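You operate a simulated robot arm through the tools that you are given. There is no shell and no other tool. Be economical: measure what you need, move in short steps, check, and stop when the job is done.

You are at the controls of a simulated robot arm. One attempt, no reset.

## Task
Pull the green plug from port 3, plug the blue one in there, choose input 3 and start the console.
Fine: stand the pulled plug on the cabinet top; leave the television on.

The check looks at the end state, three seconds after you hand in, the way a careful person would. Anything else that was tipped, shoved, dropped, spilled or broken makes it a failure.

## Robot
A 6-joint arm with a two-finger parallel gripper, fixed in place. Base frame: the origin is at the foot of the arm, x ahead of it, y to its left, z up. Lengths are in mm, angles in degrees, forces in N, time in s.
Its first joint turns from -66.0 to 66.0 degrees. Payload 2.9 kg.
The TCP is the grasp point between the finger pads, 30 mm short of the fingertips. In the tool frame z runs along the fingers and y along their closing line. Largest opening 110 mm; finger width 20, thickness 10; the body of the gripper, 48 by 112 mm, starts 55 mm behind the TCP.
Orientation is told as [roll, pitch, yaw] about the base's x, y, z axes, in that order, counted from this pose: with the fingers straight down and closing along the base's y, the tool's x points along the base's -x, its y along +y and its z along -z.

## Interface
- The arm moves only by the tool nudge_tool. Its argument "deltas" is a list of rows, each an object of numbers (a shift or turn left out is 0, a gripper value left out holds the last): "tx", "ty", "tz": the shift along the tool's x, y, z in mm; "wx", "wy", "wz": the turn, a rotation vector about the tool's x, y, z in degrees; "fingers": the closure, from 0 (fully open) to 1 (shut). In form: [{"tx": .., "ty": .., "tz": .., "wx": .., "wy": .., "wz": .., "fingers": ..}, ...]. A call has 1 to 12 rows; each row is the pose to reach, as a shift and turn from the pose commanded when the call began, along the tool's axes at that moment. A row lasts 0.2 s, in which the tool goes at most 50 mm and 8.6 degrees; a call with a longer step from one row to the next is refused whole, and so is a gripper value outside its range. Where a pose cannot be reached the arm comes as near as it can. A force on the tool above 40 N (or 10 N above the force at the start of the call, whichever is more), or a blocked arm, ends the call early, and 0.2 s more pass. The fingers move at their own pace (about 108 mm/s each) and stop on an object; they squeeze with about 29 N. The grip force told is the motor's: it shows also when the fingers shut on nothing. Time passes only in rows, and 0.2 s behind the last, so rows that repeat a pose let the fingers close. It gives the time, the measured TCP pose, the force on the tool (base axes), the opening and the grip force at its end, in the units of the frame above (readings bear some noise).
- Cameras (640 x 400 px; columns grow to the right, rows downward): "scene" is fixed at [65.8, 422.7, 1388.7]; the picture's right is [-0.85, -0.53, 0.00], its down [-0.29, 0.48, -0.83] and it looks along [0.44, -0.70, -0.56] (base axes); focal length 359 px, centre (320, 200). "wrist" rides on the gripper at [-36, 0, -57] in the tool frame; the picture's right is [0.00, -1.00, 0.00], its down [0.97, 0.00, -0.24] and it looks along [0.24, 0.00, 0.97] (tool axes); focal length 218 px, centre (320, 200).
- grab_frame(camera): a new picture of that camera. No time passes.
- pixel_to_xyz(camera, pixels): there is no depth. For up to 12 entries [column, row, z] of the newest picture of that camera ("zoom" is the newest enlarged one), the place [x, y] in the base frame at which the ray of that pixel passes the height z, good to about 3 mm. No time passes.
- zoom(camera, box): a new picture of the part [left, top, right, bottom] of that camera's present view, enlarged. No time passes.
- close_job(): hands the job in; it is judged then, once.

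Keep the steps short. Do not move on a guess: measure, check each grasp and each placing, and mend mistakes. In all there are 80 turns and 46 pictures (those below and enlarged ones count). Leave the gripper open and the arm clear of the work at the hand-in unless told otherwise, and finish with a single line.

The tools are called after "Call:" by a JSON object that holds its "api" and its "payload". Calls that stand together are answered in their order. nudge_tool: Moves the arm, as the interface text tells. Its arguments: {"type":"object","properties":{"deltas":{"type":"array","items":{"type":"object","properties":{"tx":{"type":"number"},"ty":{"type":"number"},"tz":{"type":"number"},"wx":{"type":"number"},"wy":{"type":"number"},"wz":{"type":"number"},"fingers":{"type":"number"}}}}},"required":["deltas"]} The other tools are called the same way: grab_frame (camera) takes a picture; pixel_to_xyz (camera, pixels) gives the place at which the rays of pixels pass given heights; zoom (camera, box) takes an enlarged picture of a part of a camera's view; close_job () hands the job in.

At the start:

```text
t: 0.0
position: [291.9, -234.9, 1026.5]
ee_rot: [0.0, 0.0, 0.0]
contact_force: [-1.2, 0.4, 1.2]
opening: 110.1
grip_force: 0.0
```

scene: 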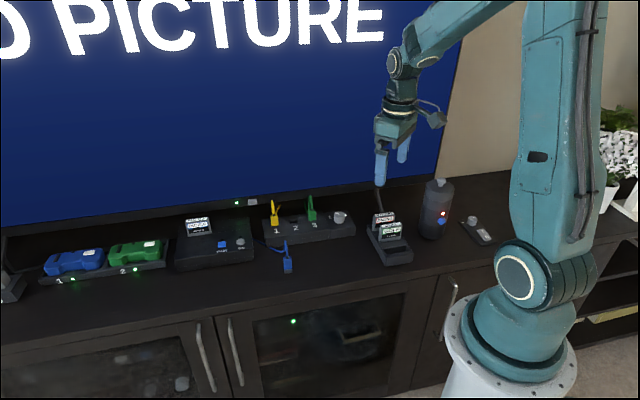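
wrist: 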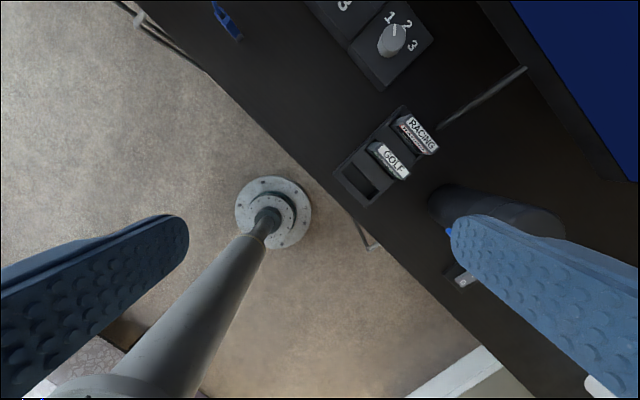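

I see the switch box with yellow and green plugs near (295,220), a blue plug lying at (287,258), and the selector knob at (339,217). I'll zoom in on these.

Call:
{"api": "zoom", "payload": {"camera": "scene", "box": [240, 180, 368, 280]}}

Call:
{"api": "zoom", "payload": {"camera": "scene", "box": [160, 195, 288, 275]}}

```text
4.00 times, centred on (304, 230) of scene
```

zoom: 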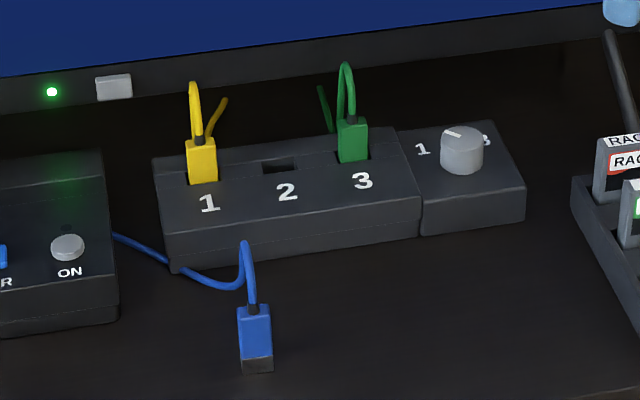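

```text
5.00 times, centred on (224, 235) of scene
```

zoom: 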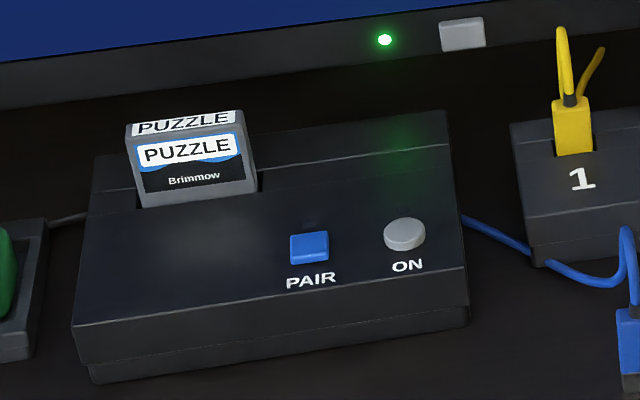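

Finding the rough layout on the cabinet plane (z=490) and at a guessed box top height.

Call:
{"api": "pixel_to_xyz", "payload": {"camera": "scene", "pixels": [[288.2, 272.5, 490], [267, 248, 490], [329.5, 238.7, 490], [354.7, 235.5, 490], [264.5, 239, 530], [328, 227, 530], [311, 220.5, 535], [274.5, 226, 535], [294, 221.5, 535], [339.5, 218, 540], [240.8, 245, 550], [293, 287, 490]]}}

```text
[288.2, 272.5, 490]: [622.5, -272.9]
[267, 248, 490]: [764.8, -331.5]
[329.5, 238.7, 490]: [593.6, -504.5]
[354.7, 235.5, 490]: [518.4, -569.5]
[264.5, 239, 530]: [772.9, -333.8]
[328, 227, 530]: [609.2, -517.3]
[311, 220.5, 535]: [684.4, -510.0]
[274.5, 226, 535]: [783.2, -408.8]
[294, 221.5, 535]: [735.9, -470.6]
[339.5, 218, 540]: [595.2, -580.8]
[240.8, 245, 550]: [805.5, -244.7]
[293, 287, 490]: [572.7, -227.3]
```

The scene ray and the wrist ray to the knob meet near z≈745, not near 540. So the cabinet top looks to be around z≈700, not the 490 stated. I'll query the same points from both cameras at several heights to check.

Call:
{"api": "pixel_to_xyz", "payload": {"camera": "scene", "pixels": [[339.5, 216, 730], [339.5, 216, 760], [390, 229, 730], [390, 229, 760], [288.2, 272.5, 700], [267, 248, 700], [329.5, 238.7, 700], [354.7, 235.5, 700], [311, 220.5, 735], [274.5, 226, 735], [294, 221.5, 735], [413, 262, 700]]}}

Call:
{"api": "pixel_to_xyz", "payload": {"camera": "wrist", "pixels": [[393, 36, 730], [393, 36, 760], [393, 152, 730], [393, 152, 760], [380, 91, 700], [363, 207, 700], [234, 38, 700]]}}

```text
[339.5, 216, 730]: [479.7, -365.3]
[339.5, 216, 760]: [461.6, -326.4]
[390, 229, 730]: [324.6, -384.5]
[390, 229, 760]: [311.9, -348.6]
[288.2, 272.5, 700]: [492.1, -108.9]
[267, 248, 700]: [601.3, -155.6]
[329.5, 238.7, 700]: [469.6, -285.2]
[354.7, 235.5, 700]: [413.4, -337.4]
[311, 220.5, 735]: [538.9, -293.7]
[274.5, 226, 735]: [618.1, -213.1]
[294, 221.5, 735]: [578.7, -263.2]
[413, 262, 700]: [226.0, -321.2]
```

```text
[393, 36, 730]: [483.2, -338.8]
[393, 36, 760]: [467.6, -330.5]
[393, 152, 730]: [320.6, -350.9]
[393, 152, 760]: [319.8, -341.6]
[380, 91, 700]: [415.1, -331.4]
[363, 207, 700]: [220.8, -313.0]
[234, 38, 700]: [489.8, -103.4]
```

Both cameras agree that the cabinet top is at z≈703, and the box is turned by about 45°. I'll move over the switch box at a safe height with the tool yawed -45°, then look.

Call:
{"api": "nudge_tool", "payload": {"deltas": [{"tx": -30, "ty": 6, "wz": 7.5}, {"tx": -60, "ty": 12, "wz": 15}, {"tx": -90, "ty": 18, "wz": 22.5}, {"tx": -120, "ty": 24, "wz": 30}, {"tx": -150, "ty": 30, "wz": 37.5}, {"tx": -178, "ty": 35, "wz": 45}, {"tx": -178, "ty": 35, "wz": 45}]}}

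Call:
{"api": "grab_frame", "payload": {"camera": "wrist"}}

```text
t: 1.6
position: [470.0, -199.4, 1029.5]
ee_rot: [-0.1, 0.0, -45.2]
contact_force: [-0.1, 0.3, -0.1]
opening: 110.3
grip_force: 0.0
```

```text
41 pictures are left
```

wrist: 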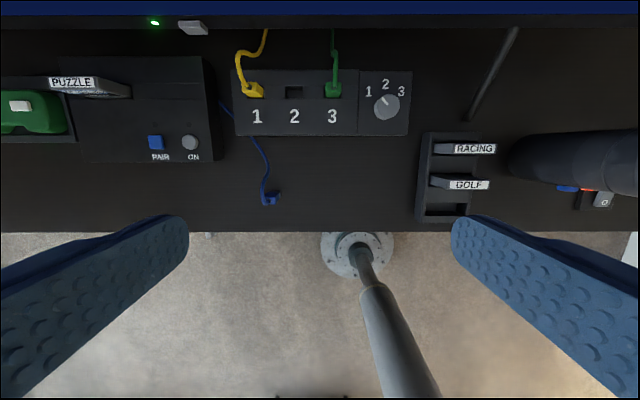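

The view is now square to the cabinet. I'll zoom on the ports, knob and blue plug.

Call:
{"api": "zoom", "payload": {"camera": "wrist", "box": [220, 20, 420, 145]}}

Call:
{"api": "zoom", "payload": {"camera": "wrist", "box": [140, 120, 300, 220]}}

```text
3.20 times, centred on (320, 82) of wrist
```

zoom: 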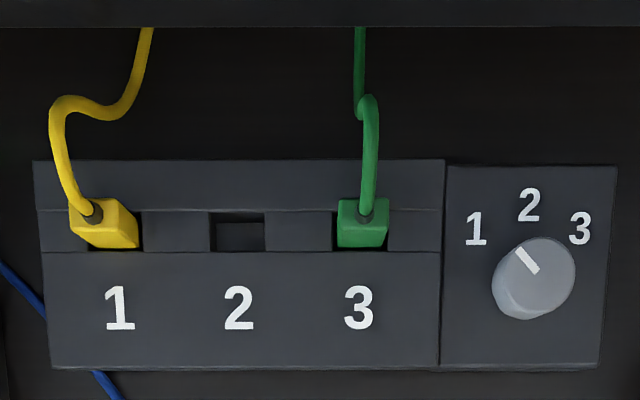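

```text
4.00 times, centred on (220, 170) of wrist
```

zoom: 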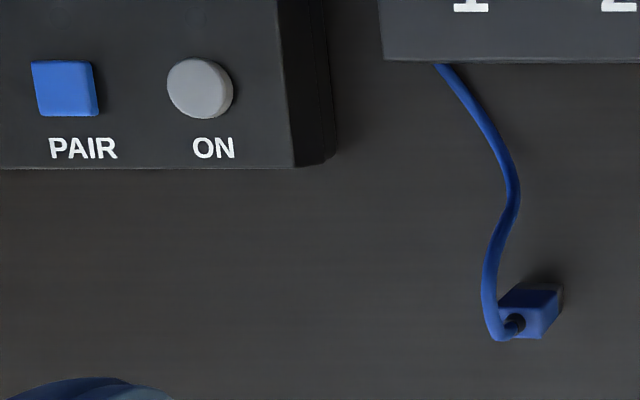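

Triangulating from both cameras: blue plug top, green plug top, port 2 slot, knob top and ON button.

Call:
{"api": "pixel_to_xyz", "payload": {"camera": "wrist", "pixels": [[268.75, 200.5, 740], [268.75, 200.5, 770], [334.4, 86.7, 740], [334.4, 86.7, 780], [295, 92, 720], [295, 92, 750], [387.2, 104.5, 740], [387.2, 104.5, 770], [190, 141.75, 740], [190, 141.75, 770], [320, 28, 703], [320, 28, 760]]}}

Call:
{"api": "pixel_to_xyz", "payload": {"camera": "scene", "pixels": [[287, 257, 740], [287, 257, 770], [311.75, 209.5, 740], [311.75, 209.5, 780], [293.5, 221.5, 720], [293.5, 221.5, 750], [339.25, 214.25, 740], [339.25, 214.25, 770], [241, 241.4, 740], [241, 241.4, 770]]}}

```text
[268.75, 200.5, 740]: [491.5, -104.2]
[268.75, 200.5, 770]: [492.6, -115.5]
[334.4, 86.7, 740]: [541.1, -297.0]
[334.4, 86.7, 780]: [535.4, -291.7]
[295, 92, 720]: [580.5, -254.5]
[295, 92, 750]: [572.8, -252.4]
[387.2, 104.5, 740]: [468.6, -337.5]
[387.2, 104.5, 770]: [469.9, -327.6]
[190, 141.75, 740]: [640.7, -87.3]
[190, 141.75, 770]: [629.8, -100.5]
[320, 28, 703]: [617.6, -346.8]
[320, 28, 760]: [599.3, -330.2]
```

```text
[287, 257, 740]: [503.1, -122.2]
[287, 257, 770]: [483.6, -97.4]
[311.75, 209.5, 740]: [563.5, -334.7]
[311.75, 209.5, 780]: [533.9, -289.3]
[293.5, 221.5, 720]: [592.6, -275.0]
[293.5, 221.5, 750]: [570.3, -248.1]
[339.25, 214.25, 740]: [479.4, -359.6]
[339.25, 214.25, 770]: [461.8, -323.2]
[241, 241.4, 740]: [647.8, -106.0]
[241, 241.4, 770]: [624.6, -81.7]
```

Heights: the blue plug top is at (492,-110,755), the green top at (536,-292,778) and the box top at about 746. The knob top is at (469,-330,762) and the ON button at (636,-93,752). I'll hover above green at z≈900 with the fingers half open, then check alignment.

Call:
{"api": "nudge_tool", "payload": {"deltas": [{"tx": -30, "ty": -5, "tz": 30, "fingers": 0.5}, {"tx": -60, "ty": -10, "tz": 60}, {"tx": -90, "ty": -15, "tz": 90}, {"tx": -112, "ty": -18.4, "tz": 120}, {"tx": -112, "ty": -18.4, "tz": 130}, {"tx": -112, "ty": -18.4, "tz": 130}]}}

Call:
{"api": "grab_frame", "payload": {"camera": "wrist"}}

```text
t: 3.0
position: [535.9, -292.0, 896.2]
ee_rot: [0.0, 0.0, -44.9]
contact_force: [0.4, 0.0, 0.4]
opening: 55.0
grip_force: 0.1
```

```text
38 pictures are left
```

wrist: 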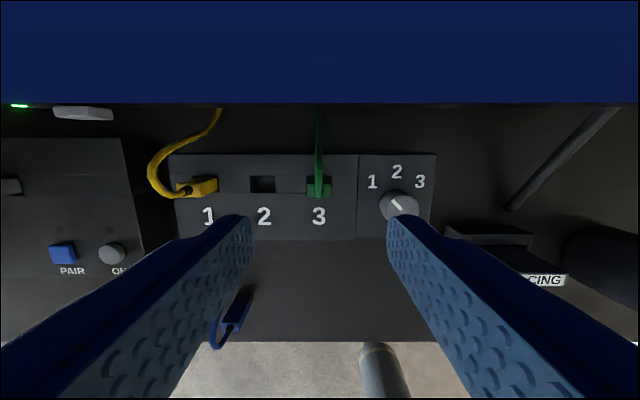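

The green plug sits at column 318 and row ~190, as predicted for the TCP axis. I'll go down to TCP z≈781 (tips 5 mm above the box), then check.

Call:
{"api": "nudge_tool", "payload": {"deltas": [{"tz": 25}, {"tz": 50}, {"tz": 75}, {"tz": 95}, {"tz": 108}, {"tz": 115}, {"tz": 115}]}}

Call:
{"api": "grab_frame", "payload": {"camera": "wrist"}}

Call:
{"api": "zoom", "payload": {"camera": "scene", "box": [240, 160, 368, 240]}}

```text
t: 4.6
position: [537.6, -291.8, 780.5]
ee_rot: [0.0, 0.0, -45.0]
contact_force: [-0.2, 0.2, 0.8]
opening: 55.3
grip_force: 0.1
```

```text
37 pictures are left
```

wrist: 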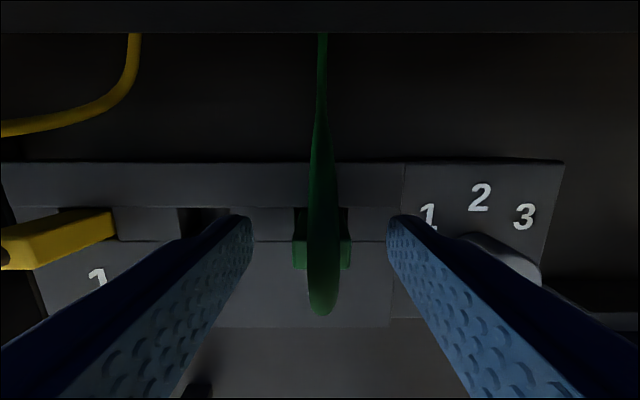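

```text
5.00 times, centred on (304, 200) of scene
```

zoom: 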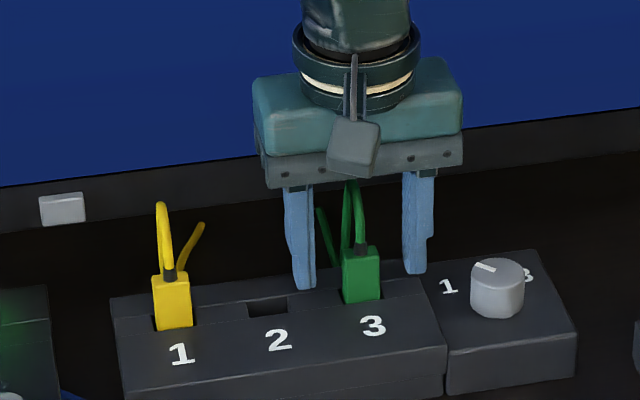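

The fingers straddle the green plug. The plug's top face centre is at row ~255, which puts it about 4 mm further toward the TV than the TCP. I'll shift by that and close.

Call:
{"api": "nudge_tool", "payload": {"deltas": [{"tx": -4}, {"tx": -4, "fingers": 1}, {"tx": -4, "fingers": 1}, {"tx": -4, "fingers": 1}]}}

Call:
{"api": "grab_frame", "payload": {"camera": "wrist"}}

```text
t: 5.6
position: [540.8, -294.5, 780.7]
ee_rot: [0.1, -0.1, -45.0]
contact_force: [-0.5, -0.4, -0.2]
opening: 19.5
grip_force: 29.0
```

```text
35 pictures are left
```

wrist: 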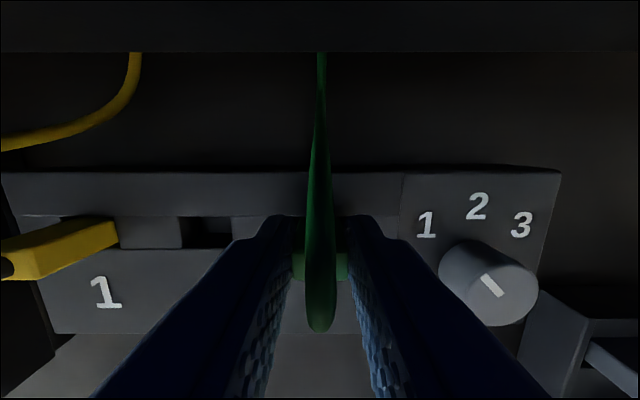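

The grip is firm at 19.5 mm. Pulling straight up, slowly.

Call:
{"api": "nudge_tool", "payload": {"deltas": [{"tz": -6}, {"tz": -12}, {"tz": -20}, {"tz": -30}, {"tz": -40}, {"tz": -55}, {"tz": -55}]}}

Call:
{"api": "zoom", "payload": {"camera": "scene", "box": [240, 140, 368, 220]}}

```text
t: 7.2
position: [540.9, -295.1, 836.5]
ee_rot: [0.0, 0.0, -45.0]
contact_force: [-0.2, 0.2, -0.6]
opening: 19.4
grip_force: 28.6
```

```text
5.00 times, centred on (304, 180) of scene
```

zoom: 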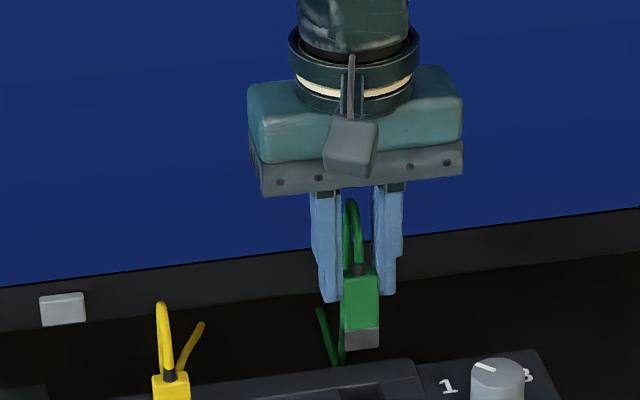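

The plug is out, with the metal tip visible. The free spot I chose is behind the game tray and to the right of the knob box, about (445,-419), which keeps the green cord away from the port and knob. I'll carry the plug there high up.

Call:
{"api": "nudge_tool", "payload": {"deltas": [{"tz": -20}, {"tz": -20, "ty": -30, "tx": -4}, {"tz": -20, "ty": -60, "tx": -8}, {"tz": -20, "ty": -90, "tx": -12}, {"tz": -20, "ty": -120, "tx": -16}, {"tz": -20, "ty": -156, "tx": -19}, {"tz": -20, "ty": -156, "tx": -19}]}}

Call:
{"api": "grab_frame", "payload": {"camera": "wrist"}}

Call:
{"api": "grab_frame", "payload": {"camera": "scene"}}

```text
t: 8.5
position: [460.6, -392.8, 853.9]
ee_rot: [0.0, 0.6, -44.6]
contact_force: [-9.2, 2.6, 1.7]
opening: 19.6
grip_force: 28.4
stopped in row 6: the force on the tool passed its limit (the readings are from after the stop); the commanded pose is now the measured one
```

```text
33 pictures are left
```

wrist: 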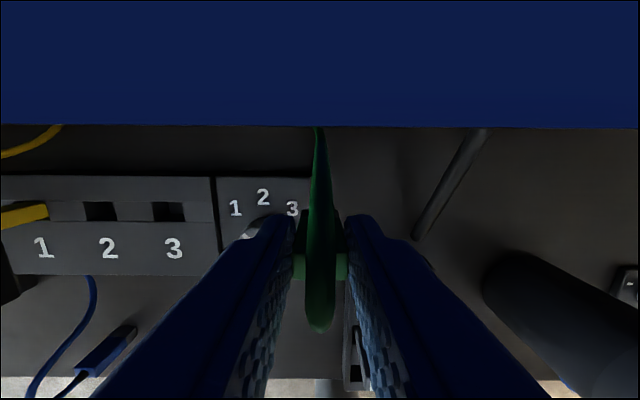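

```text
32 pictures are left
```

scene: 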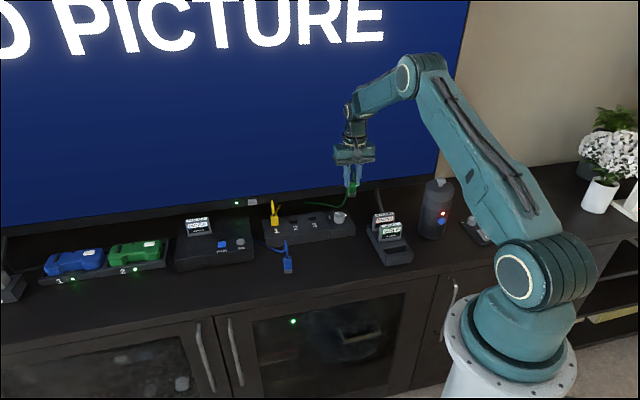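

The force limit tripped, possibly because the cord is taut. I'll zoom in to see.

Call:
{"api": "zoom", "payload": {"camera": "scene", "box": [270, 140, 398, 220]}}

```text
5.00 times, centred on (334, 180) of scene
```

zoom: 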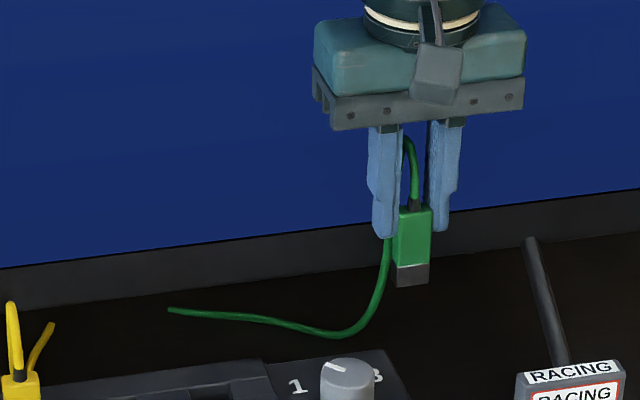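

The cord has slack. By my calculation the TV face is at b≈65 mm behind the port line, and the camera mount is at about 52, so the wrist most likely touched the TV. I'll back off 26 mm toward the front and check the force.

Call:
{"api": "nudge_tool", "payload": {"deltas": [{"tx": 10}, {"tx": 20}, {"tx": 26}, {"tx": 26}]}}

Call:
{"api": "zoom", "payload": {"camera": "scene", "box": [170, 100, 490, 300]}}

```text
t: 9.5
position: [441.4, -374.2, 855.1]
ee_rot: [0.2, 0.4, -44.4]
contact_force: [0.7, 0.3, -0.3]
opening: 19.9
grip_force: 28.5
```

```text
2.00 times, centred on (330, 200) of scene
```

zoom: 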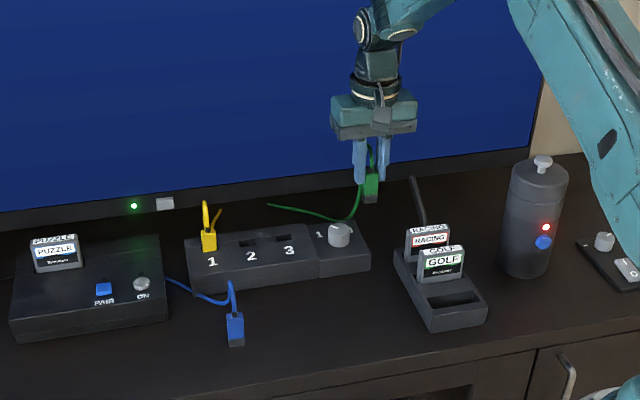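

The contact is gone and nothing looks disturbed. I'll go 34 mm further right, staying at this depth.

Call:
{"api": "nudge_tool", "payload": {"deltas": [{"ty": -12}, {"ty": -24}, {"ty": -34}, {"ty": -34, "tz": 20}, {"ty": -34, "tz": 40}, {"ty": -34, "tz": 40}]}}

Call:
{"api": "grab_frame", "payload": {"camera": "wrist"}}

Call:
{"api": "zoom", "payload": {"camera": "scene", "box": [290, 160, 418, 240]}}

```text
t: 10.9
position: [418.5, -398.4, 815.3]
ee_rot: [0.1, 0.5, -44.3]
contact_force: [0.2, 0.4, 0.1]
opening: 19.7
grip_force: 29.0
```

```text
29 pictures are left
```

wrist: 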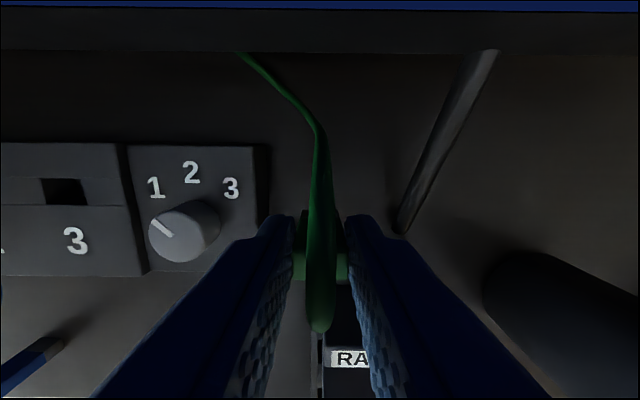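

```text
5.00 times, centred on (354, 200) of scene
```

zoom: 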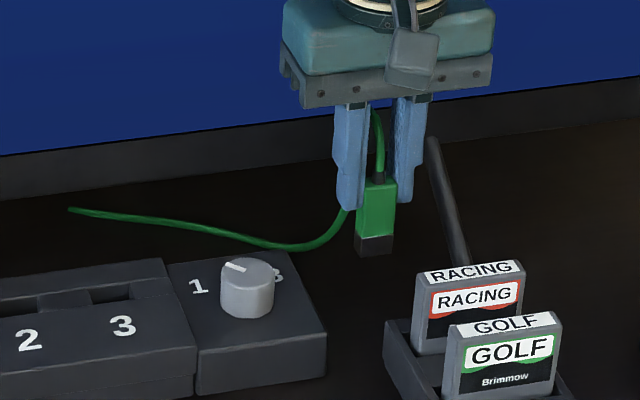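

There's good clearance at this spot. Contact is expected at TCP z≈757–765, so I'll lower to 770 first.

Call:
{"api": "nudge_tool", "payload": {"deltas": [{"tz": 20}, {"tz": 36}, {"tz": 45}, {"tz": 45}]}}

Call:
{"api": "zoom", "payload": {"camera": "scene", "box": [322, 180, 402, 230]}}

```text
t: 11.9
position: [418.6, -399.3, 768.0]
ee_rot: [0.1, 0.5, -44.4]
contact_force: [0.9, 1.1, -0.3]
opening: 19.5
grip_force: 29.2
```

```text
8.00 times, centred on (362, 205) of scene
```

zoom: 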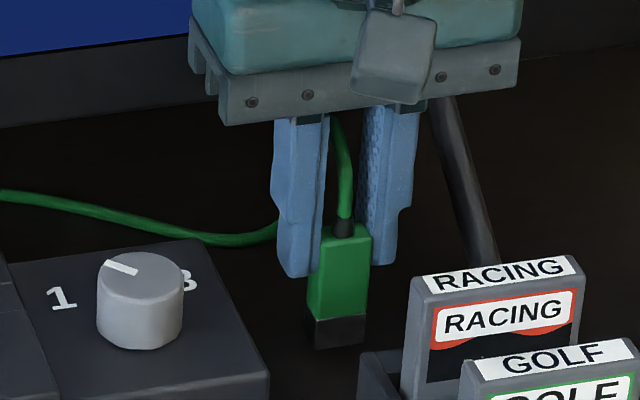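

The plug's bottom edge is at about z≈708, so roughly 5 mm remains. Lowering in small steps.

Call:
{"api": "nudge_tool", "payload": {"deltas": [{"tz": 2}, {"tz": 4}, {"tz": 4}]}}

```text
t: 12.7
position: [417.8, -399.2, 765.3]
ee_rot: [0.1, 0.5, -44.4]
contact_force: [-1.4, 0.1, -0.3]
opening: 19.9
grip_force: 29.2
```

Call:
{"api": "nudge_tool", "payload": {"deltas": [{"tz": 1.5}, {"tz": 3}, {"tz": 3}]}}

```text
t: 13.5
position: [419.2, -399.0, 764.0]
ee_rot: [0.1, 0.5, -44.4]
contact_force: [-0.2, 0.4, -0.2]
opening: 19.5
grip_force: 29.3
```

Call:
{"api": "nudge_tool", "payload": {"deltas": [{"tz": 1.5}, {"tz": 3}, {"tz": 3}]}}

Call:
{"api": "zoom", "payload": {"camera": "scene", "box": [322, 180, 402, 230]}}

```text
t: 14.3
position: [419.7, -398.3, 761.0]
ee_rot: [0.1, 0.3, -44.3]
contact_force: [-4.1, 2.6, 16.0]
opening: 19.6
grip_force: 29.3
```

```text
8.00 times, centred on (362, 205) of scene
```

zoom: 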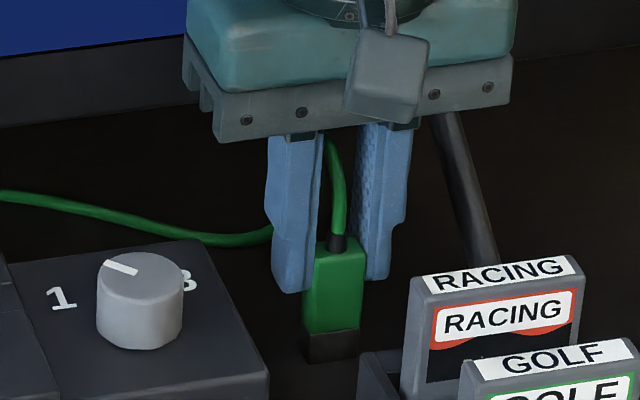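

The plug is down: 16 N upward. I'll ease off 1 mm, open slightly to 40 mm, then check that it stands.

Call:
{"api": "nudge_tool", "payload": {"deltas": [{"tz": -1}, {"tz": -1, "fingers": 0.8}, {"tz": -1, "fingers": 0.64}, {"tz": -1, "fingers": 0.64}]}}

Call:
{"api": "zoom", "payload": {"camera": "scene", "box": [322, 180, 402, 230]}}

```text
t: 15.3
position: [419.9, -398.3, 761.1]
ee_rot: [0.0, 0.4, -44.5]
contact_force: [-0.4, 0.4, 0.5]
opening: 39.6
grip_force: 0.1
```

```text
8.00 times, centred on (362, 205) of scene
```

zoom: 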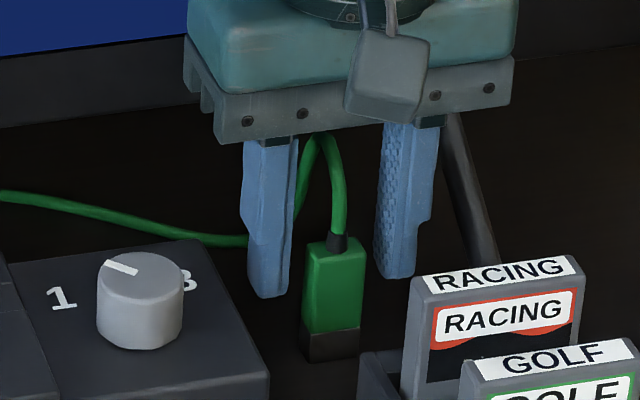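

The green plug stands on its own. Lifting straight up, then moving toward blue.

Call:
{"api": "nudge_tool", "payload": {"deltas": [{"tz": -15}, {"tz": -35}, {"tz": -65}, {"tz": -100}, {"tz": -130}, {"tz": -130, "tx": 20, "ty": 35}, {"tz": -130, "tx": 44, "ty": 75}, {"tz": -130, "tx": 68, "ty": 115}, {"tz": -130, "tx": 92, "ty": 155}, {"tz": -130, "tx": 116, "ty": 195}, {"tz": -130, "tx": 140, "ty": 235}, {"tz": -130, "tx": 150, "ty": 256}]}}

Call:
{"api": "grab_frame", "payload": {"camera": "wrist"}}

Call:
{"api": "zoom", "payload": {"camera": "scene", "box": [240, 160, 400, 260]}}

```text
t: 17.9
position: [493.0, -110.8, 892.9]
ee_rot: [0.1, 0.5, -44.4]
contact_force: [0.4, -0.1, -0.4]
opening: 39.3
grip_force: 0.0
```

```text
24 pictures are left
```

wrist: 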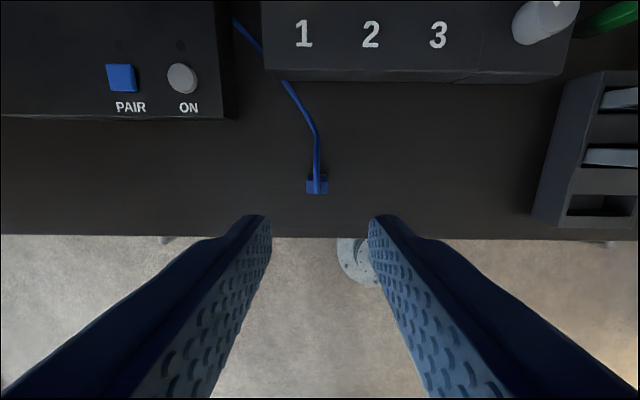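

```text
4.00 times, centred on (320, 210) of scene
```

zoom: 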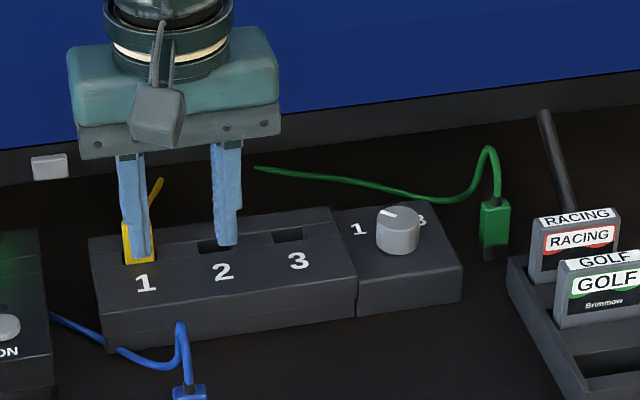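

Green stands well. Blue is at (317,186), so about 3 mm left. I'll correct the small tilt and yaw, shift left, and descend to TCP z≈763.

Call:
{"api": "nudge_tool", "payload": {"deltas": [{"ty": 2.5, "wx": -0.3, "wy": -0.3, "wz": 0.6, "tz": 20}, {"ty": 2.5, "wx": -0.3, "wy": -0.3, "wz": 0.6, "tz": 50}, {"ty": 2.5, "wx": -0.3, "wy": -0.3, "wz": 0.6, "tz": 70}, {"ty": 2.5, "wx": -0.3, "wy": -0.3, "wz": 0.6, "tz": 70}]}}

Call:
{"api": "grab_frame", "payload": {"camera": "wrist"}}

```text
t: 18.9
position: [492.8, -106.4, 822.6]
ee_rot: [0.6, 0.2, -45.0]
contact_force: [0.2, -1.4, -0.5]
opening: 39.7
grip_force: 0.0
```

```text
22 pictures are left
```

wrist: 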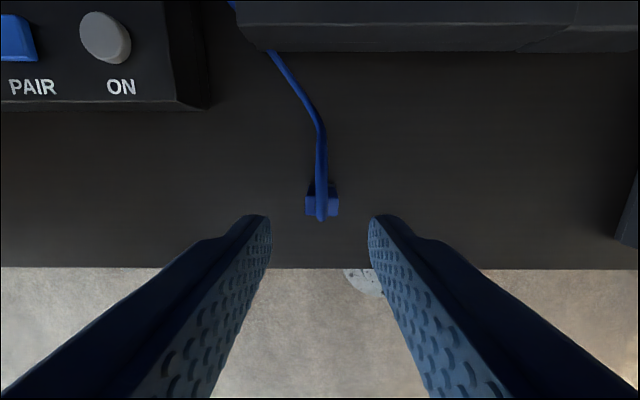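

Blue is centred (321, ~206; I predicted 320, 208). Descending to TCP z≈763.

Call:
{"api": "nudge_tool", "payload": {"deltas": [{"tz": 20}, {"tz": 40}, {"tz": 54}, {"tz": 58}, {"tz": 58}]}}

Call:
{"api": "grab_frame", "payload": {"camera": "wrist"}}

```text
t: 20.1
position: [492.9, -108.6, 765.3]
ee_rot: [0.5, 0.2, -45.0]
contact_force: [0.4, 0.0, 0.5]
opening: 39.7
grip_force: 0.2
```

```text
21 pictures are left
```

wrist: 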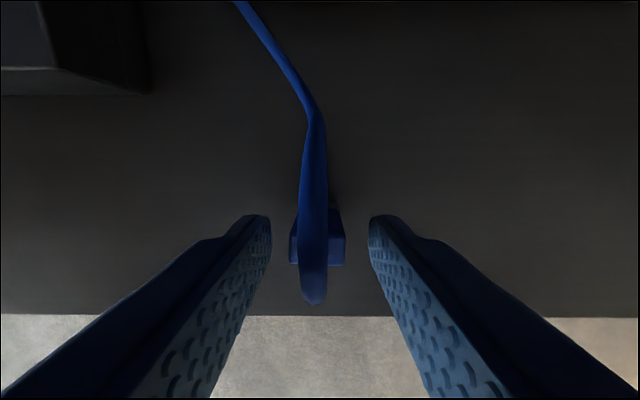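

The plug is between the fingers and centred. Shifting 1 mm and closing.

Call:
{"api": "nudge_tool", "payload": {"deltas": [{"tx": -1}, {"tx": -1, "fingers": 1}, {"tx": -1, "fingers": 1}, {"tx": -1, "fingers": 1}]}}

```text
t: 21.1
position: [493.2, -110.0, 766.0]
ee_rot: [0.3, 0.2, -45.0]
contact_force: [0.5, -0.9, 0.9]
opening: 19.6
grip_force: 28.8
```

Gripped at 19.6 mm. Lifting 100, moving right first, then back toward port 3, staying short of final height.

Call:
{"api": "nudge_tool", "payload": {"deltas": [{"tz": -20}, {"tz": -50}, {"tz": -90}, {"tz": -90, "ty": -35}, {"tz": -90, "ty": -70, "tx": -15}, {"tz": -90, "ty": -97, "tx": -45}, {"tz": -90, "ty": -97, "tx": -80}, {"tz": -90, "ty": -97, "tx": -115}, {"tz": -90, "ty": -97, "tx": -145}, {"tz": -90, "ty": -97, "tx": -164}, {"tz": -90, "ty": -97, "tx": -164}]}}

Call:
{"api": "grab_frame", "payload": {"camera": "wrist"}}

Call:
{"api": "zoom", "payload": {"camera": "scene", "box": [240, 150, 400, 250]}}

```text
t: 23.5
position: [542.6, -295.6, 852.8]
ee_rot: [0.4, 0.2, -45.0]
contact_force: [-0.2, 0.1, 0.1]
opening: 19.7
grip_force: 28.7
```

```text
20 pictures are left
```

wrist: 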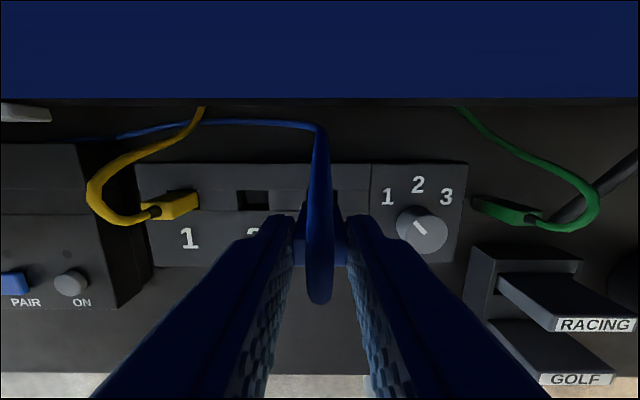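

```text
4.00 times, centred on (320, 200) of scene
```

zoom: 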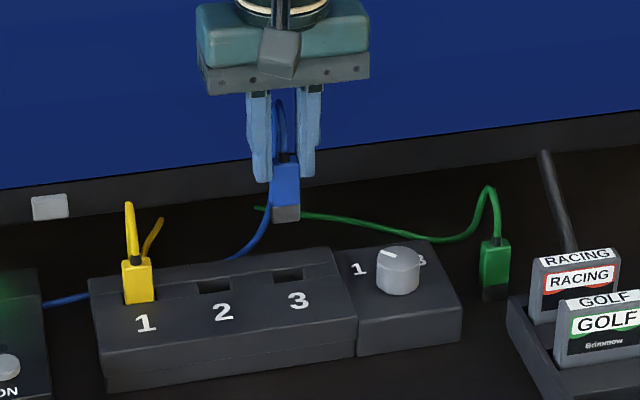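

The blue cord falls behind the box, with slack. My reading puts the tool about 1.7 mm too far toward the TV compared with the green grasp pose (540.8,-294.8). I'll correct that, come down to a hover, and zoom the wrist to compare.

Call:
{"api": "nudge_tool", "payload": {"deltas": [{"tx": 1.5}, {"tx": 1.5, "tz": 15}, {"tx": 1.5, "tz": 30}, {"tx": 1.5, "tz": 30}]}}

Call:
{"api": "zoom", "payload": {"camera": "wrist", "box": [160, 120, 480, 320]}}

Call:
{"api": "zoom", "payload": {"camera": "scene", "box": [272, 170, 352, 220]}}

```text
t: 24.5
position: [540.2, -295.0, 822.4]
ee_rot: [0.5, 0.2, -45.0]
contact_force: [0.1, 0.2, -0.9]
opening: 19.7
grip_force: 28.3
```

```text
2.00 times, centred on (320, 220) of wrist
```

zoom: 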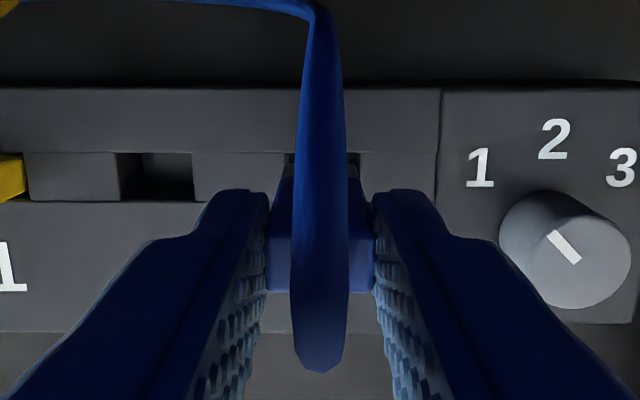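

```text
8.00 times, centred on (312, 195) of scene
```

zoom: 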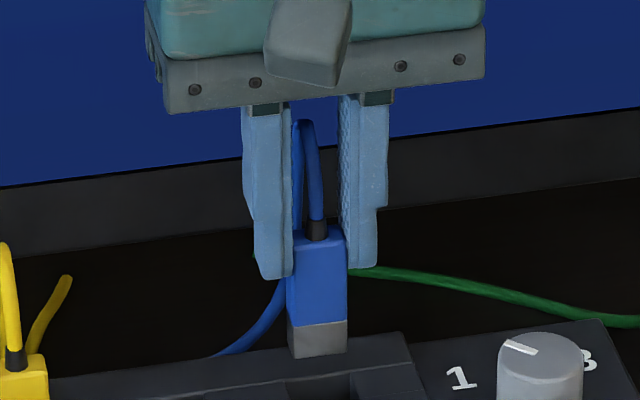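

The plug hangs over slot 3, and the slot centre is about 1 mm to its right. Nudging right by 0.8 mm and lowering to bring the tip into the slot mouth, watching the force.

Call:
{"api": "nudge_tool", "payload": {"deltas": [{"ty": -0.8, "tx": 0.5, "wx": 0.3, "wy": -0.3}, {"ty": -0.8, "tx": 0.5, "wx": 0.3, "wy": -0.3, "tz": 8}, {"ty": -0.8, "tx": 0.5, "wx": 0.3, "wy": -0.3, "tz": 14}, {"ty": -0.8, "tx": 0.5, "wx": 0.3, "wy": -0.3, "tz": 18}, {"ty": -0.8, "tx": 0.5, "wx": 0.3, "wy": -0.3, "tz": 18}]}}

Call:
{"api": "zoom", "payload": {"camera": "scene", "box": [272, 180, 352, 230]}}

```text
t: 25.7
position: [537.6, -293.1, 804.4]
ee_rot: [0.1, -0.2, -45.0]
contact_force: [0.3, -0.4, 0.1]
opening: 19.6
grip_force: 29.0
```

```text
8.00 times, centred on (312, 205) of scene
```

zoom: 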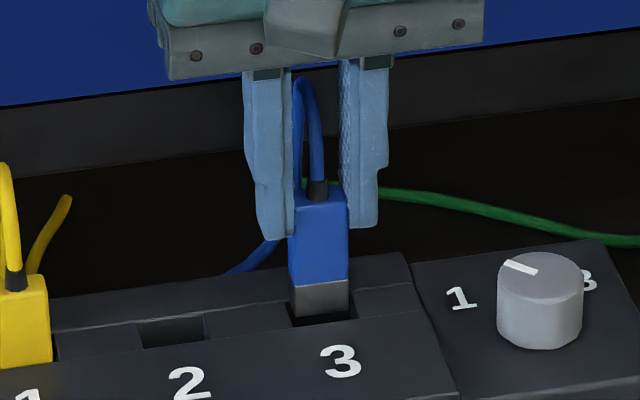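

The tip is over or in the slot mouth with no force. Continuing down gently, 4 mm steps.

Call:
{"api": "nudge_tool", "payload": {"deltas": [{"tz": 3}, {"tz": 6}, {"tz": 8}, {"tz": 8}]}}

Call:
{"api": "zoom", "payload": {"camera": "scene", "box": [272, 180, 352, 230]}}

```text
t: 26.7
position: [539.9, -294.6, 799.7]
ee_rot: [0.2, -0.5, -44.9]
contact_force: [1.3, -1.5, 22.8]
opening: 19.5
grip_force: 28.5
```

```text
8.00 times, centred on (312, 205) of scene
```

zoom: 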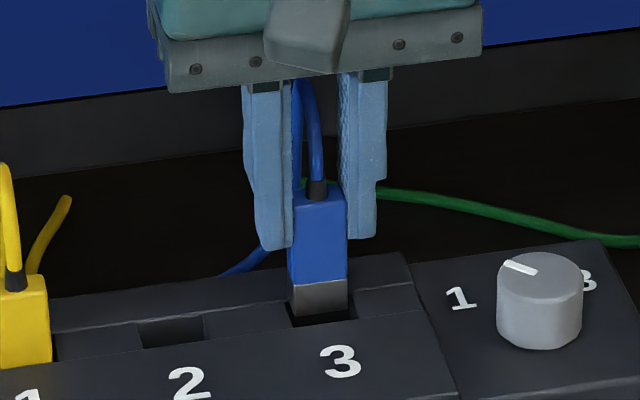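

I get 22.8 N: the tip rests on the slot's back rim, because the black gap at row ~320 is in front of the plug. I'll raise it 8 mm, shift 2.8 mm forward and 0.8 mm right, and look.

Call:
{"api": "nudge_tool", "payload": {"deltas": [{"tz": -4}, {"tz": -8}, {"tz": -8, "tx": 2.8, "ty": -0.8}, {"tz": -8, "tx": 2.8, "ty": -0.8}]}}

Call:
{"api": "zoom", "payload": {"camera": "wrist", "box": [240, 150, 400, 250]}}

```text
t: 27.7
position: [536.0, -289.6, 805.5]
ee_rot: [0.1, 0.0, -45.0]
contact_force: [0.3, -0.3, 0.3]
opening: 20.0
grip_force: 29.1
```

```text
4.00 times, centred on (320, 200) of wrist
```

zoom: 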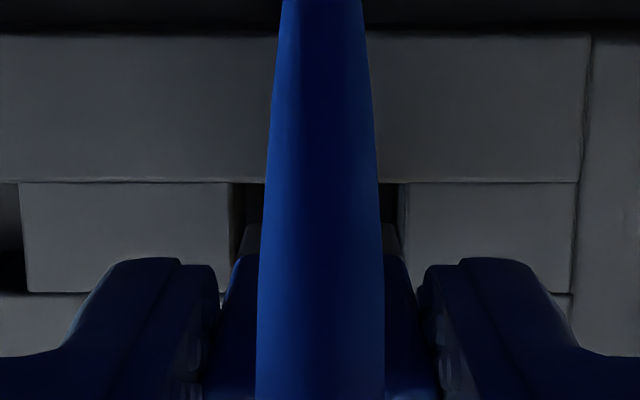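

Now the wrist zoom shows slot 3 clearly: columns 232–405, back rim row 183, front rim ~293. The tip is laterally centred (240–398) but about 2 mm too far forward. Shifting 1.8 mm back, lowering 3 mm, and re-checking.

Call:
{"api": "nudge_tool", "payload": {"deltas": [{"tx": -1.8}, {"tx": -1.8, "tz": 3}, {"tx": -1.8, "tz": 3}]}}

Call:
{"api": "zoom", "payload": {"camera": "wrist", "box": [240, 150, 400, 250]}}

Call:
{"api": "zoom", "payload": {"camera": "scene", "box": [288, 190, 336, 220]}}

```text
t: 28.5
position: [537.3, -294.1, 802.1]
ee_rot: [0.1, -0.1, -45.0]
contact_force: [-0.5, -0.2, 0.1]
opening: 19.5
grip_force: 29.2
```

```text
4.00 times, centred on (320, 200) of wrist
```

zoom: 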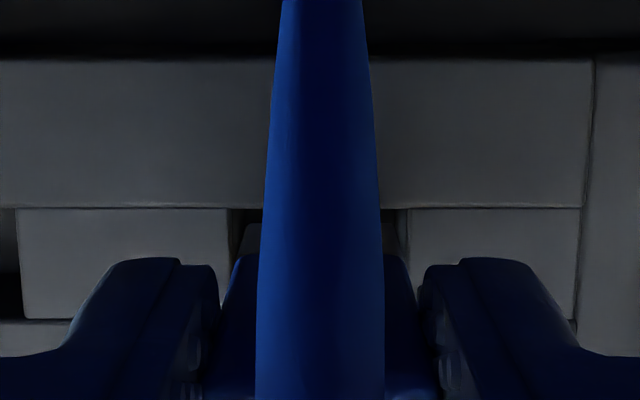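

```text
13.33 times, centred on (312, 205) of scene
```

zoom: 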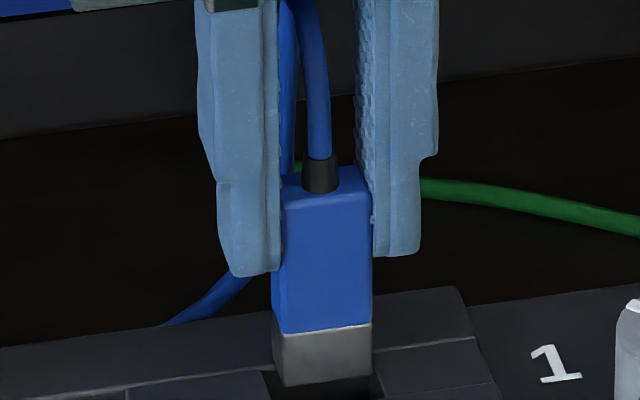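

The slot's back rim is now at row 209 and the tip's back edge at ~222 (~216 once at the rim), with more room in front. Shifting 0.8 mm forward and descending in small steps.

Call:
{"api": "nudge_tool", "payload": {"deltas": [{"tx": 0.8}, {"tx": 0.8, "tz": 3}, {"tx": 0.8, "tz": 6}, {"tx": 0.8, "tz": 8}, {"tx": 0.8, "tz": 8}]}}

Call:
{"api": "zoom", "payload": {"camera": "scene", "box": [288, 190, 336, 220]}}

```text
t: 29.7
position: [537.1, -294.3, 793.8]
ee_rot: [0.2, -0.2, -45.1]
contact_force: [-0.2, -0.7, -0.2]
opening: 19.6
grip_force: 29.2
```

```text
13.33 times, centred on (312, 205) of scene
```

zoom: 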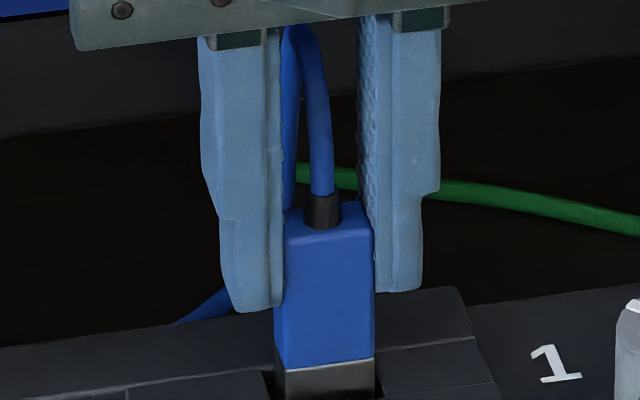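

It's inside the slot with no force. Continuing to push in to TCP ≈781.

Call:
{"api": "nudge_tool", "payload": {"deltas": [{"tz": 3}, {"tz": 6}, {"tz": 9}, {"tz": 12}, {"tz": 12}]}}

Call:
{"api": "zoom", "payload": {"camera": "scene", "box": [264, 180, 344, 230]}}

```text
t: 30.9
position: [537.7, -293.6, 782.3]
ee_rot: [0.0, -0.1, -45.0]
contact_force: [-0.3, -0.4, -0.7]
opening: 19.6
grip_force: 29.4
```

```text
8.00 times, centred on (304, 205) of scene
```

zoom: 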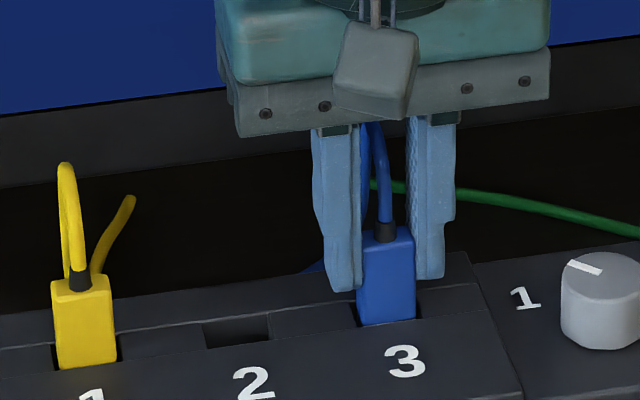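

It's nearly at the yellow plug's depth, still no bottom contact. Pushing a few mm more.

Call:
{"api": "nudge_tool", "payload": {"deltas": [{"tz": 1.5}, {"tz": 3}, {"tz": 3}]}}

```text
t: 31.7
position: [537.2, -293.1, 779.4]
ee_rot: [0.1, -0.1, -45.0]
contact_force: [-0.5, 0.1, 0.7]
opening: 19.4
grip_force: 28.7
```

Tips are at about 749, close to the box top, so I'll re-grip 9 mm higher to finish seating.

Call:
{"api": "nudge_tool", "payload": {"deltas": [{"fingers": 0.7}, {"fingers": 0.7}, {"tz": -9}, {"tz": -9, "fingers": 1}, {"tz": -9, "fingers": 1}, {"tz": -9, "fingers": 1}, {"tz": -6}, {"tz": -4}, {"tz": -4}]}}

Call:
{"api": "zoom", "payload": {"camera": "scene", "box": [264, 180, 344, 230]}}

```text
t: 33.7
position: [539.7, -294.7, 785.2]
ee_rot: [0.1, -0.4, -45.1]
contact_force: [-1.4, 0.4, 24.0]
opening: 19.5
grip_force: 29.3
```

```text
8.00 times, centred on (304, 205) of scene
```

zoom: 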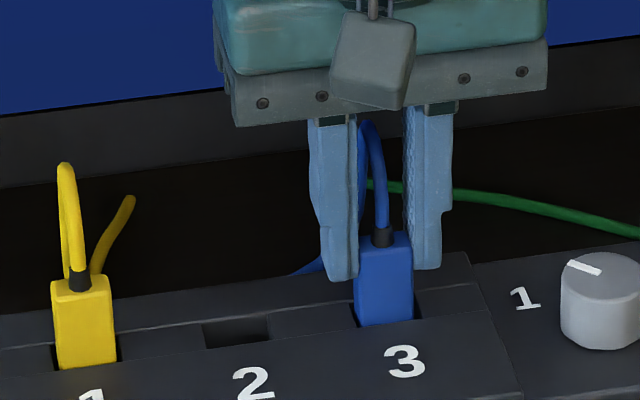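

24 N at the bottom: blue is seated to the same height as yellow. Releasing, lifting, and starting to move above the knob.

Call:
{"api": "nudge_tool", "payload": {"deltas": [{"tz": -1, "fingers": 0.7}, {"tz": -1, "fingers": 0.64}, {"tz": -15}, {"tz": -40}, {"tz": -80}, {"tz": -115}, {"tz": -115, "tx": 12, "ty": -37}, {"tz": -115, "tx": 23.7, "ty": -74.6, "fingers": 0.45}, {"tz": -115, "tx": 23.7, "ty": -74.6, "fingers": 0.45}]}}

Call:
{"api": "nudge_tool", "payload": {"deltas": [{"wz": -8.2}, {"wz": -16.4}, {"wz": -24.6}, {"wz": -32.8}, {"wz": -41}, {"wz": -49.2}, {"wz": -57.4}, {"wz": -65.6}, {"wz": -73.8}, {"wz": -82}, {"wz": -90}, {"wz": -90}]}}

Call:
{"api": "grab_frame", "payload": {"camera": "wrist"}}

```text
t: 35.7
position: [466.7, -331.1, 900.0]
ee_rot: [0.1, -0.2, -45.0]
contact_force: [-1.0, -0.7, -0.3]
opening: 60.6
grip_force: 0.0
```

```text
t: 38.3
position: [468.4, -330.4, 897.2]
ee_rot: [-0.1, -0.1, 45.1]
contact_force: [0.3, -0.8, -0.1]
opening: 60.5
grip_force: 0.0
```

```text
8 pictures are left
```

wrist: 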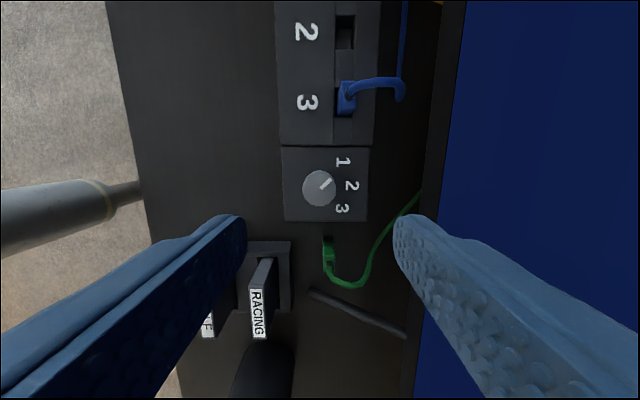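

The knob top is at (319,186), exactly on the TCP axis (predicted 320,187). Descending to TCP z≈781 with the fingers 60 mm apart.

Call:
{"api": "nudge_tool", "payload": {"deltas": [{"tz": 30}, {"tz": 60}, {"tz": 90}, {"tz": 108}, {"tz": 116}, {"tz": 116}]}}

Call:
{"api": "grab_frame", "payload": {"camera": "wrist"}}

```text
t: 39.7
position: [467.6, -329.6, 780.7]
ee_rot: [-0.1, -0.1, 44.9]
contact_force: [0.3, 0.4, 0.4]
opening: 60.5
grip_force: 0.0
```

```text
7 pictures are left
```

wrist: 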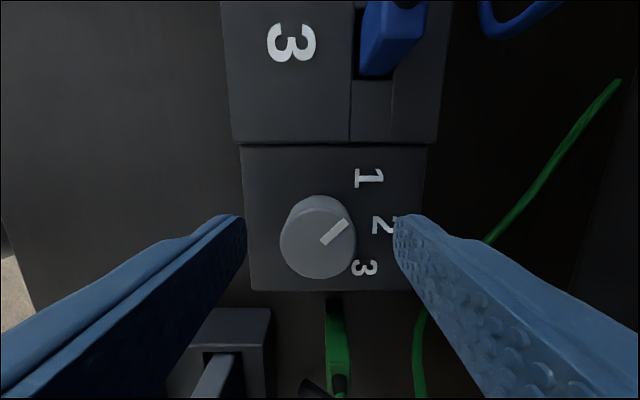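

Knob centred to ~1.5 mm. Correcting and gripping it.

Call:
{"api": "nudge_tool", "payload": {"deltas": [{"tx": -1.5}, {"tx": -1.5, "fingers": 1}, {"tx": -1.5, "fingers": 1}, {"tx": -1.5, "fingers": 1}, {"tx": -1.5, "fingers": 1}]}}

```text
t: 40.9
position: [468.1, -327.6, 782.8]
ee_rot: [0.0, -0.2, 45.0]
contact_force: [-0.6, -0.4, -0.9]
opening: 31.3
grip_force: 44.7
```

Knob held (31.3 mm). Turning it 90° clockwise, from 1 to 3.

Call:
{"api": "nudge_tool", "payload": {"deltas": [{"wz": 8}, {"wz": 16}, {"wz": 24}, {"wz": 32}, {"wz": 40}, {"wz": 48}, {"wz": 56}, {"wz": 64}, {"wz": 72}, {"wz": 80}, {"wz": 88}, {"wz": 90}]}}

Call:
{"api": "zoom", "payload": {"camera": "wrist", "box": [160, 120, 480, 320]}}

```text
t: 42.7
position: [469.2, -331.9, 782.8]
ee_rot: [-0.3, -0.6, -16.4]
contact_force: [2.0, -4.6, -4.7]
opening: 31.7
grip_force: 45.2
stopped in row 8: the force on the tool passed its limit (the readings are from after the stop); the commanded pose is now the measured one
```

```text
2.00 times, centred on (320, 220) of wrist
```

zoom: 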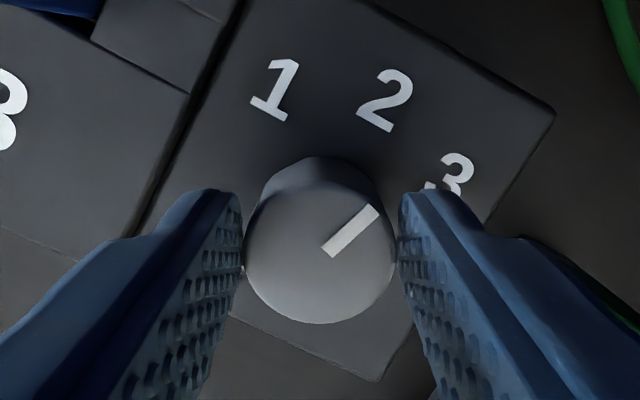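

The turn stopped at about 61° on side force. The mark is now between 2 and 3, with about 28° to go. I'll release, re-grip to relieve the side load, then turn the rest slowly.

Call:
{"api": "nudge_tool", "payload": {"deltas": [{"fingers": 0.6}, {"fingers": 0.6}, {"fingers": 1}, {"fingers": 1}, {"fingers": 1}, {"fingers": 1, "wz": 5}, {"fingers": 1, "wz": 10}, {"fingers": 1, "wz": 15}, {"fingers": 1, "wz": 20}, {"fingers": 1, "wz": 25}, {"fingers": 1, "wz": 29}]}}

```text
t: 45.1
position: [468.8, -335.3, 782.9]
ee_rot: [-0.1, -0.7, -45.6]
contact_force: [-7.9, -21.6, 3.0]
opening: 31.6
grip_force: 45.5
```

It turned to yaw -45.6. Releasing and looking at the mark.

Call:
{"api": "nudge_tool", "payload": {"deltas": [{"fingers": 0.6}, {"fingers": 0.5}, {"fingers": 0.5}]}}

Call:
{"api": "zoom", "payload": {"camera": "wrist", "box": [160, 120, 480, 320]}}

```text
t: 45.9
position: [469.8, -331.2, 782.3]
ee_rot: [-0.1, -0.5, -45.2]
contact_force: [-0.2, 0.0, -0.4]
opening: 54.8
grip_force: 0.1
```

```text
2.00 times, centred on (320, 220) of wrist
```

zoom: 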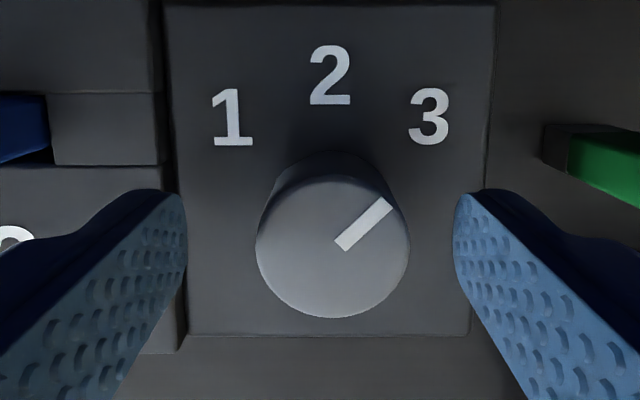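

The mark now points at 3 (49°, mirroring its start at 1). Next is the console's ON button: lift, close the fingers, and hover over (636,-93).

Call:
{"api": "nudge_tool", "payload": {"deltas": [{"tz": -30}, {"tz": -70}, {"tz": -110}, {"tz": -110, "tx": 6, "ty": 36, "fingers": 1}, {"tz": -110, "tx": 12, "ty": 72}, {"tz": -110, "tx": 18, "ty": 108}, {"tz": -110, "tx": 24, "ty": 144}, {"tz": -110, "tx": 31, "ty": 180}, {"tz": -110, "tx": 38, "ty": 216}, {"tz": -110, "tx": 45, "ty": 252}, {"tz": -110, "tx": 52, "ty": 285}, {"tz": -110, "tx": 52, "ty": 285}]}}

Call:
{"api": "grab_frame", "payload": {"camera": "wrist"}}

```text
t: 48.5
position: [636.4, -92.0, 890.9]
ee_rot: [0.0, -0.6, -45.3]
contact_force: [-0.5, -0.2, 0.3]
opening: 0.1
grip_force: 28.6
```

```text
4 pictures are left
```

wrist: 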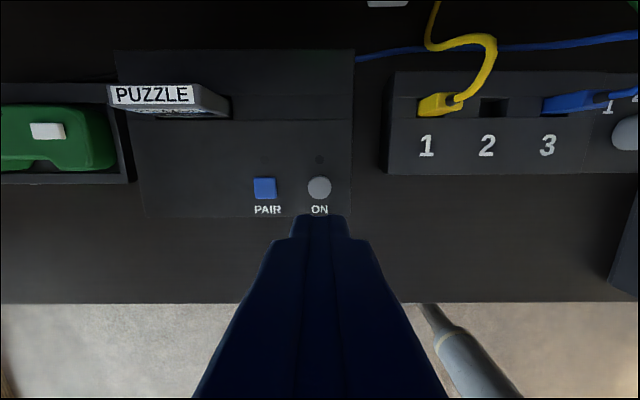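

The ON button is at (319.5,188), right under the tips (predicted row 187). Descending close, then pressing gently.

Call:
{"api": "nudge_tool", "payload": {"deltas": [{"tz": 30}, {"tz": 60}, {"tz": 85}, {"tz": 100}, {"tz": 100}]}}

Call:
{"api": "nudge_tool", "payload": {"deltas": [{"tz": 2}, {"tz": 4}, {"tz": 6}, {"tz": 6}]}}

```text
t: 49.7
position: [637.3, -95.0, 791.6]
ee_rot: [0.0, -0.6, -45.3]
contact_force: [-0.4, 0.0, 0.2]
opening: 0.0
grip_force: 29.3
```

```text
t: 50.7
position: [635.6, -92.2, 786.5]
ee_rot: [-0.1, -0.6, -45.2]
contact_force: [-0.3, 0.4, -0.5]
opening: 0.0
grip_force: 29.3
```

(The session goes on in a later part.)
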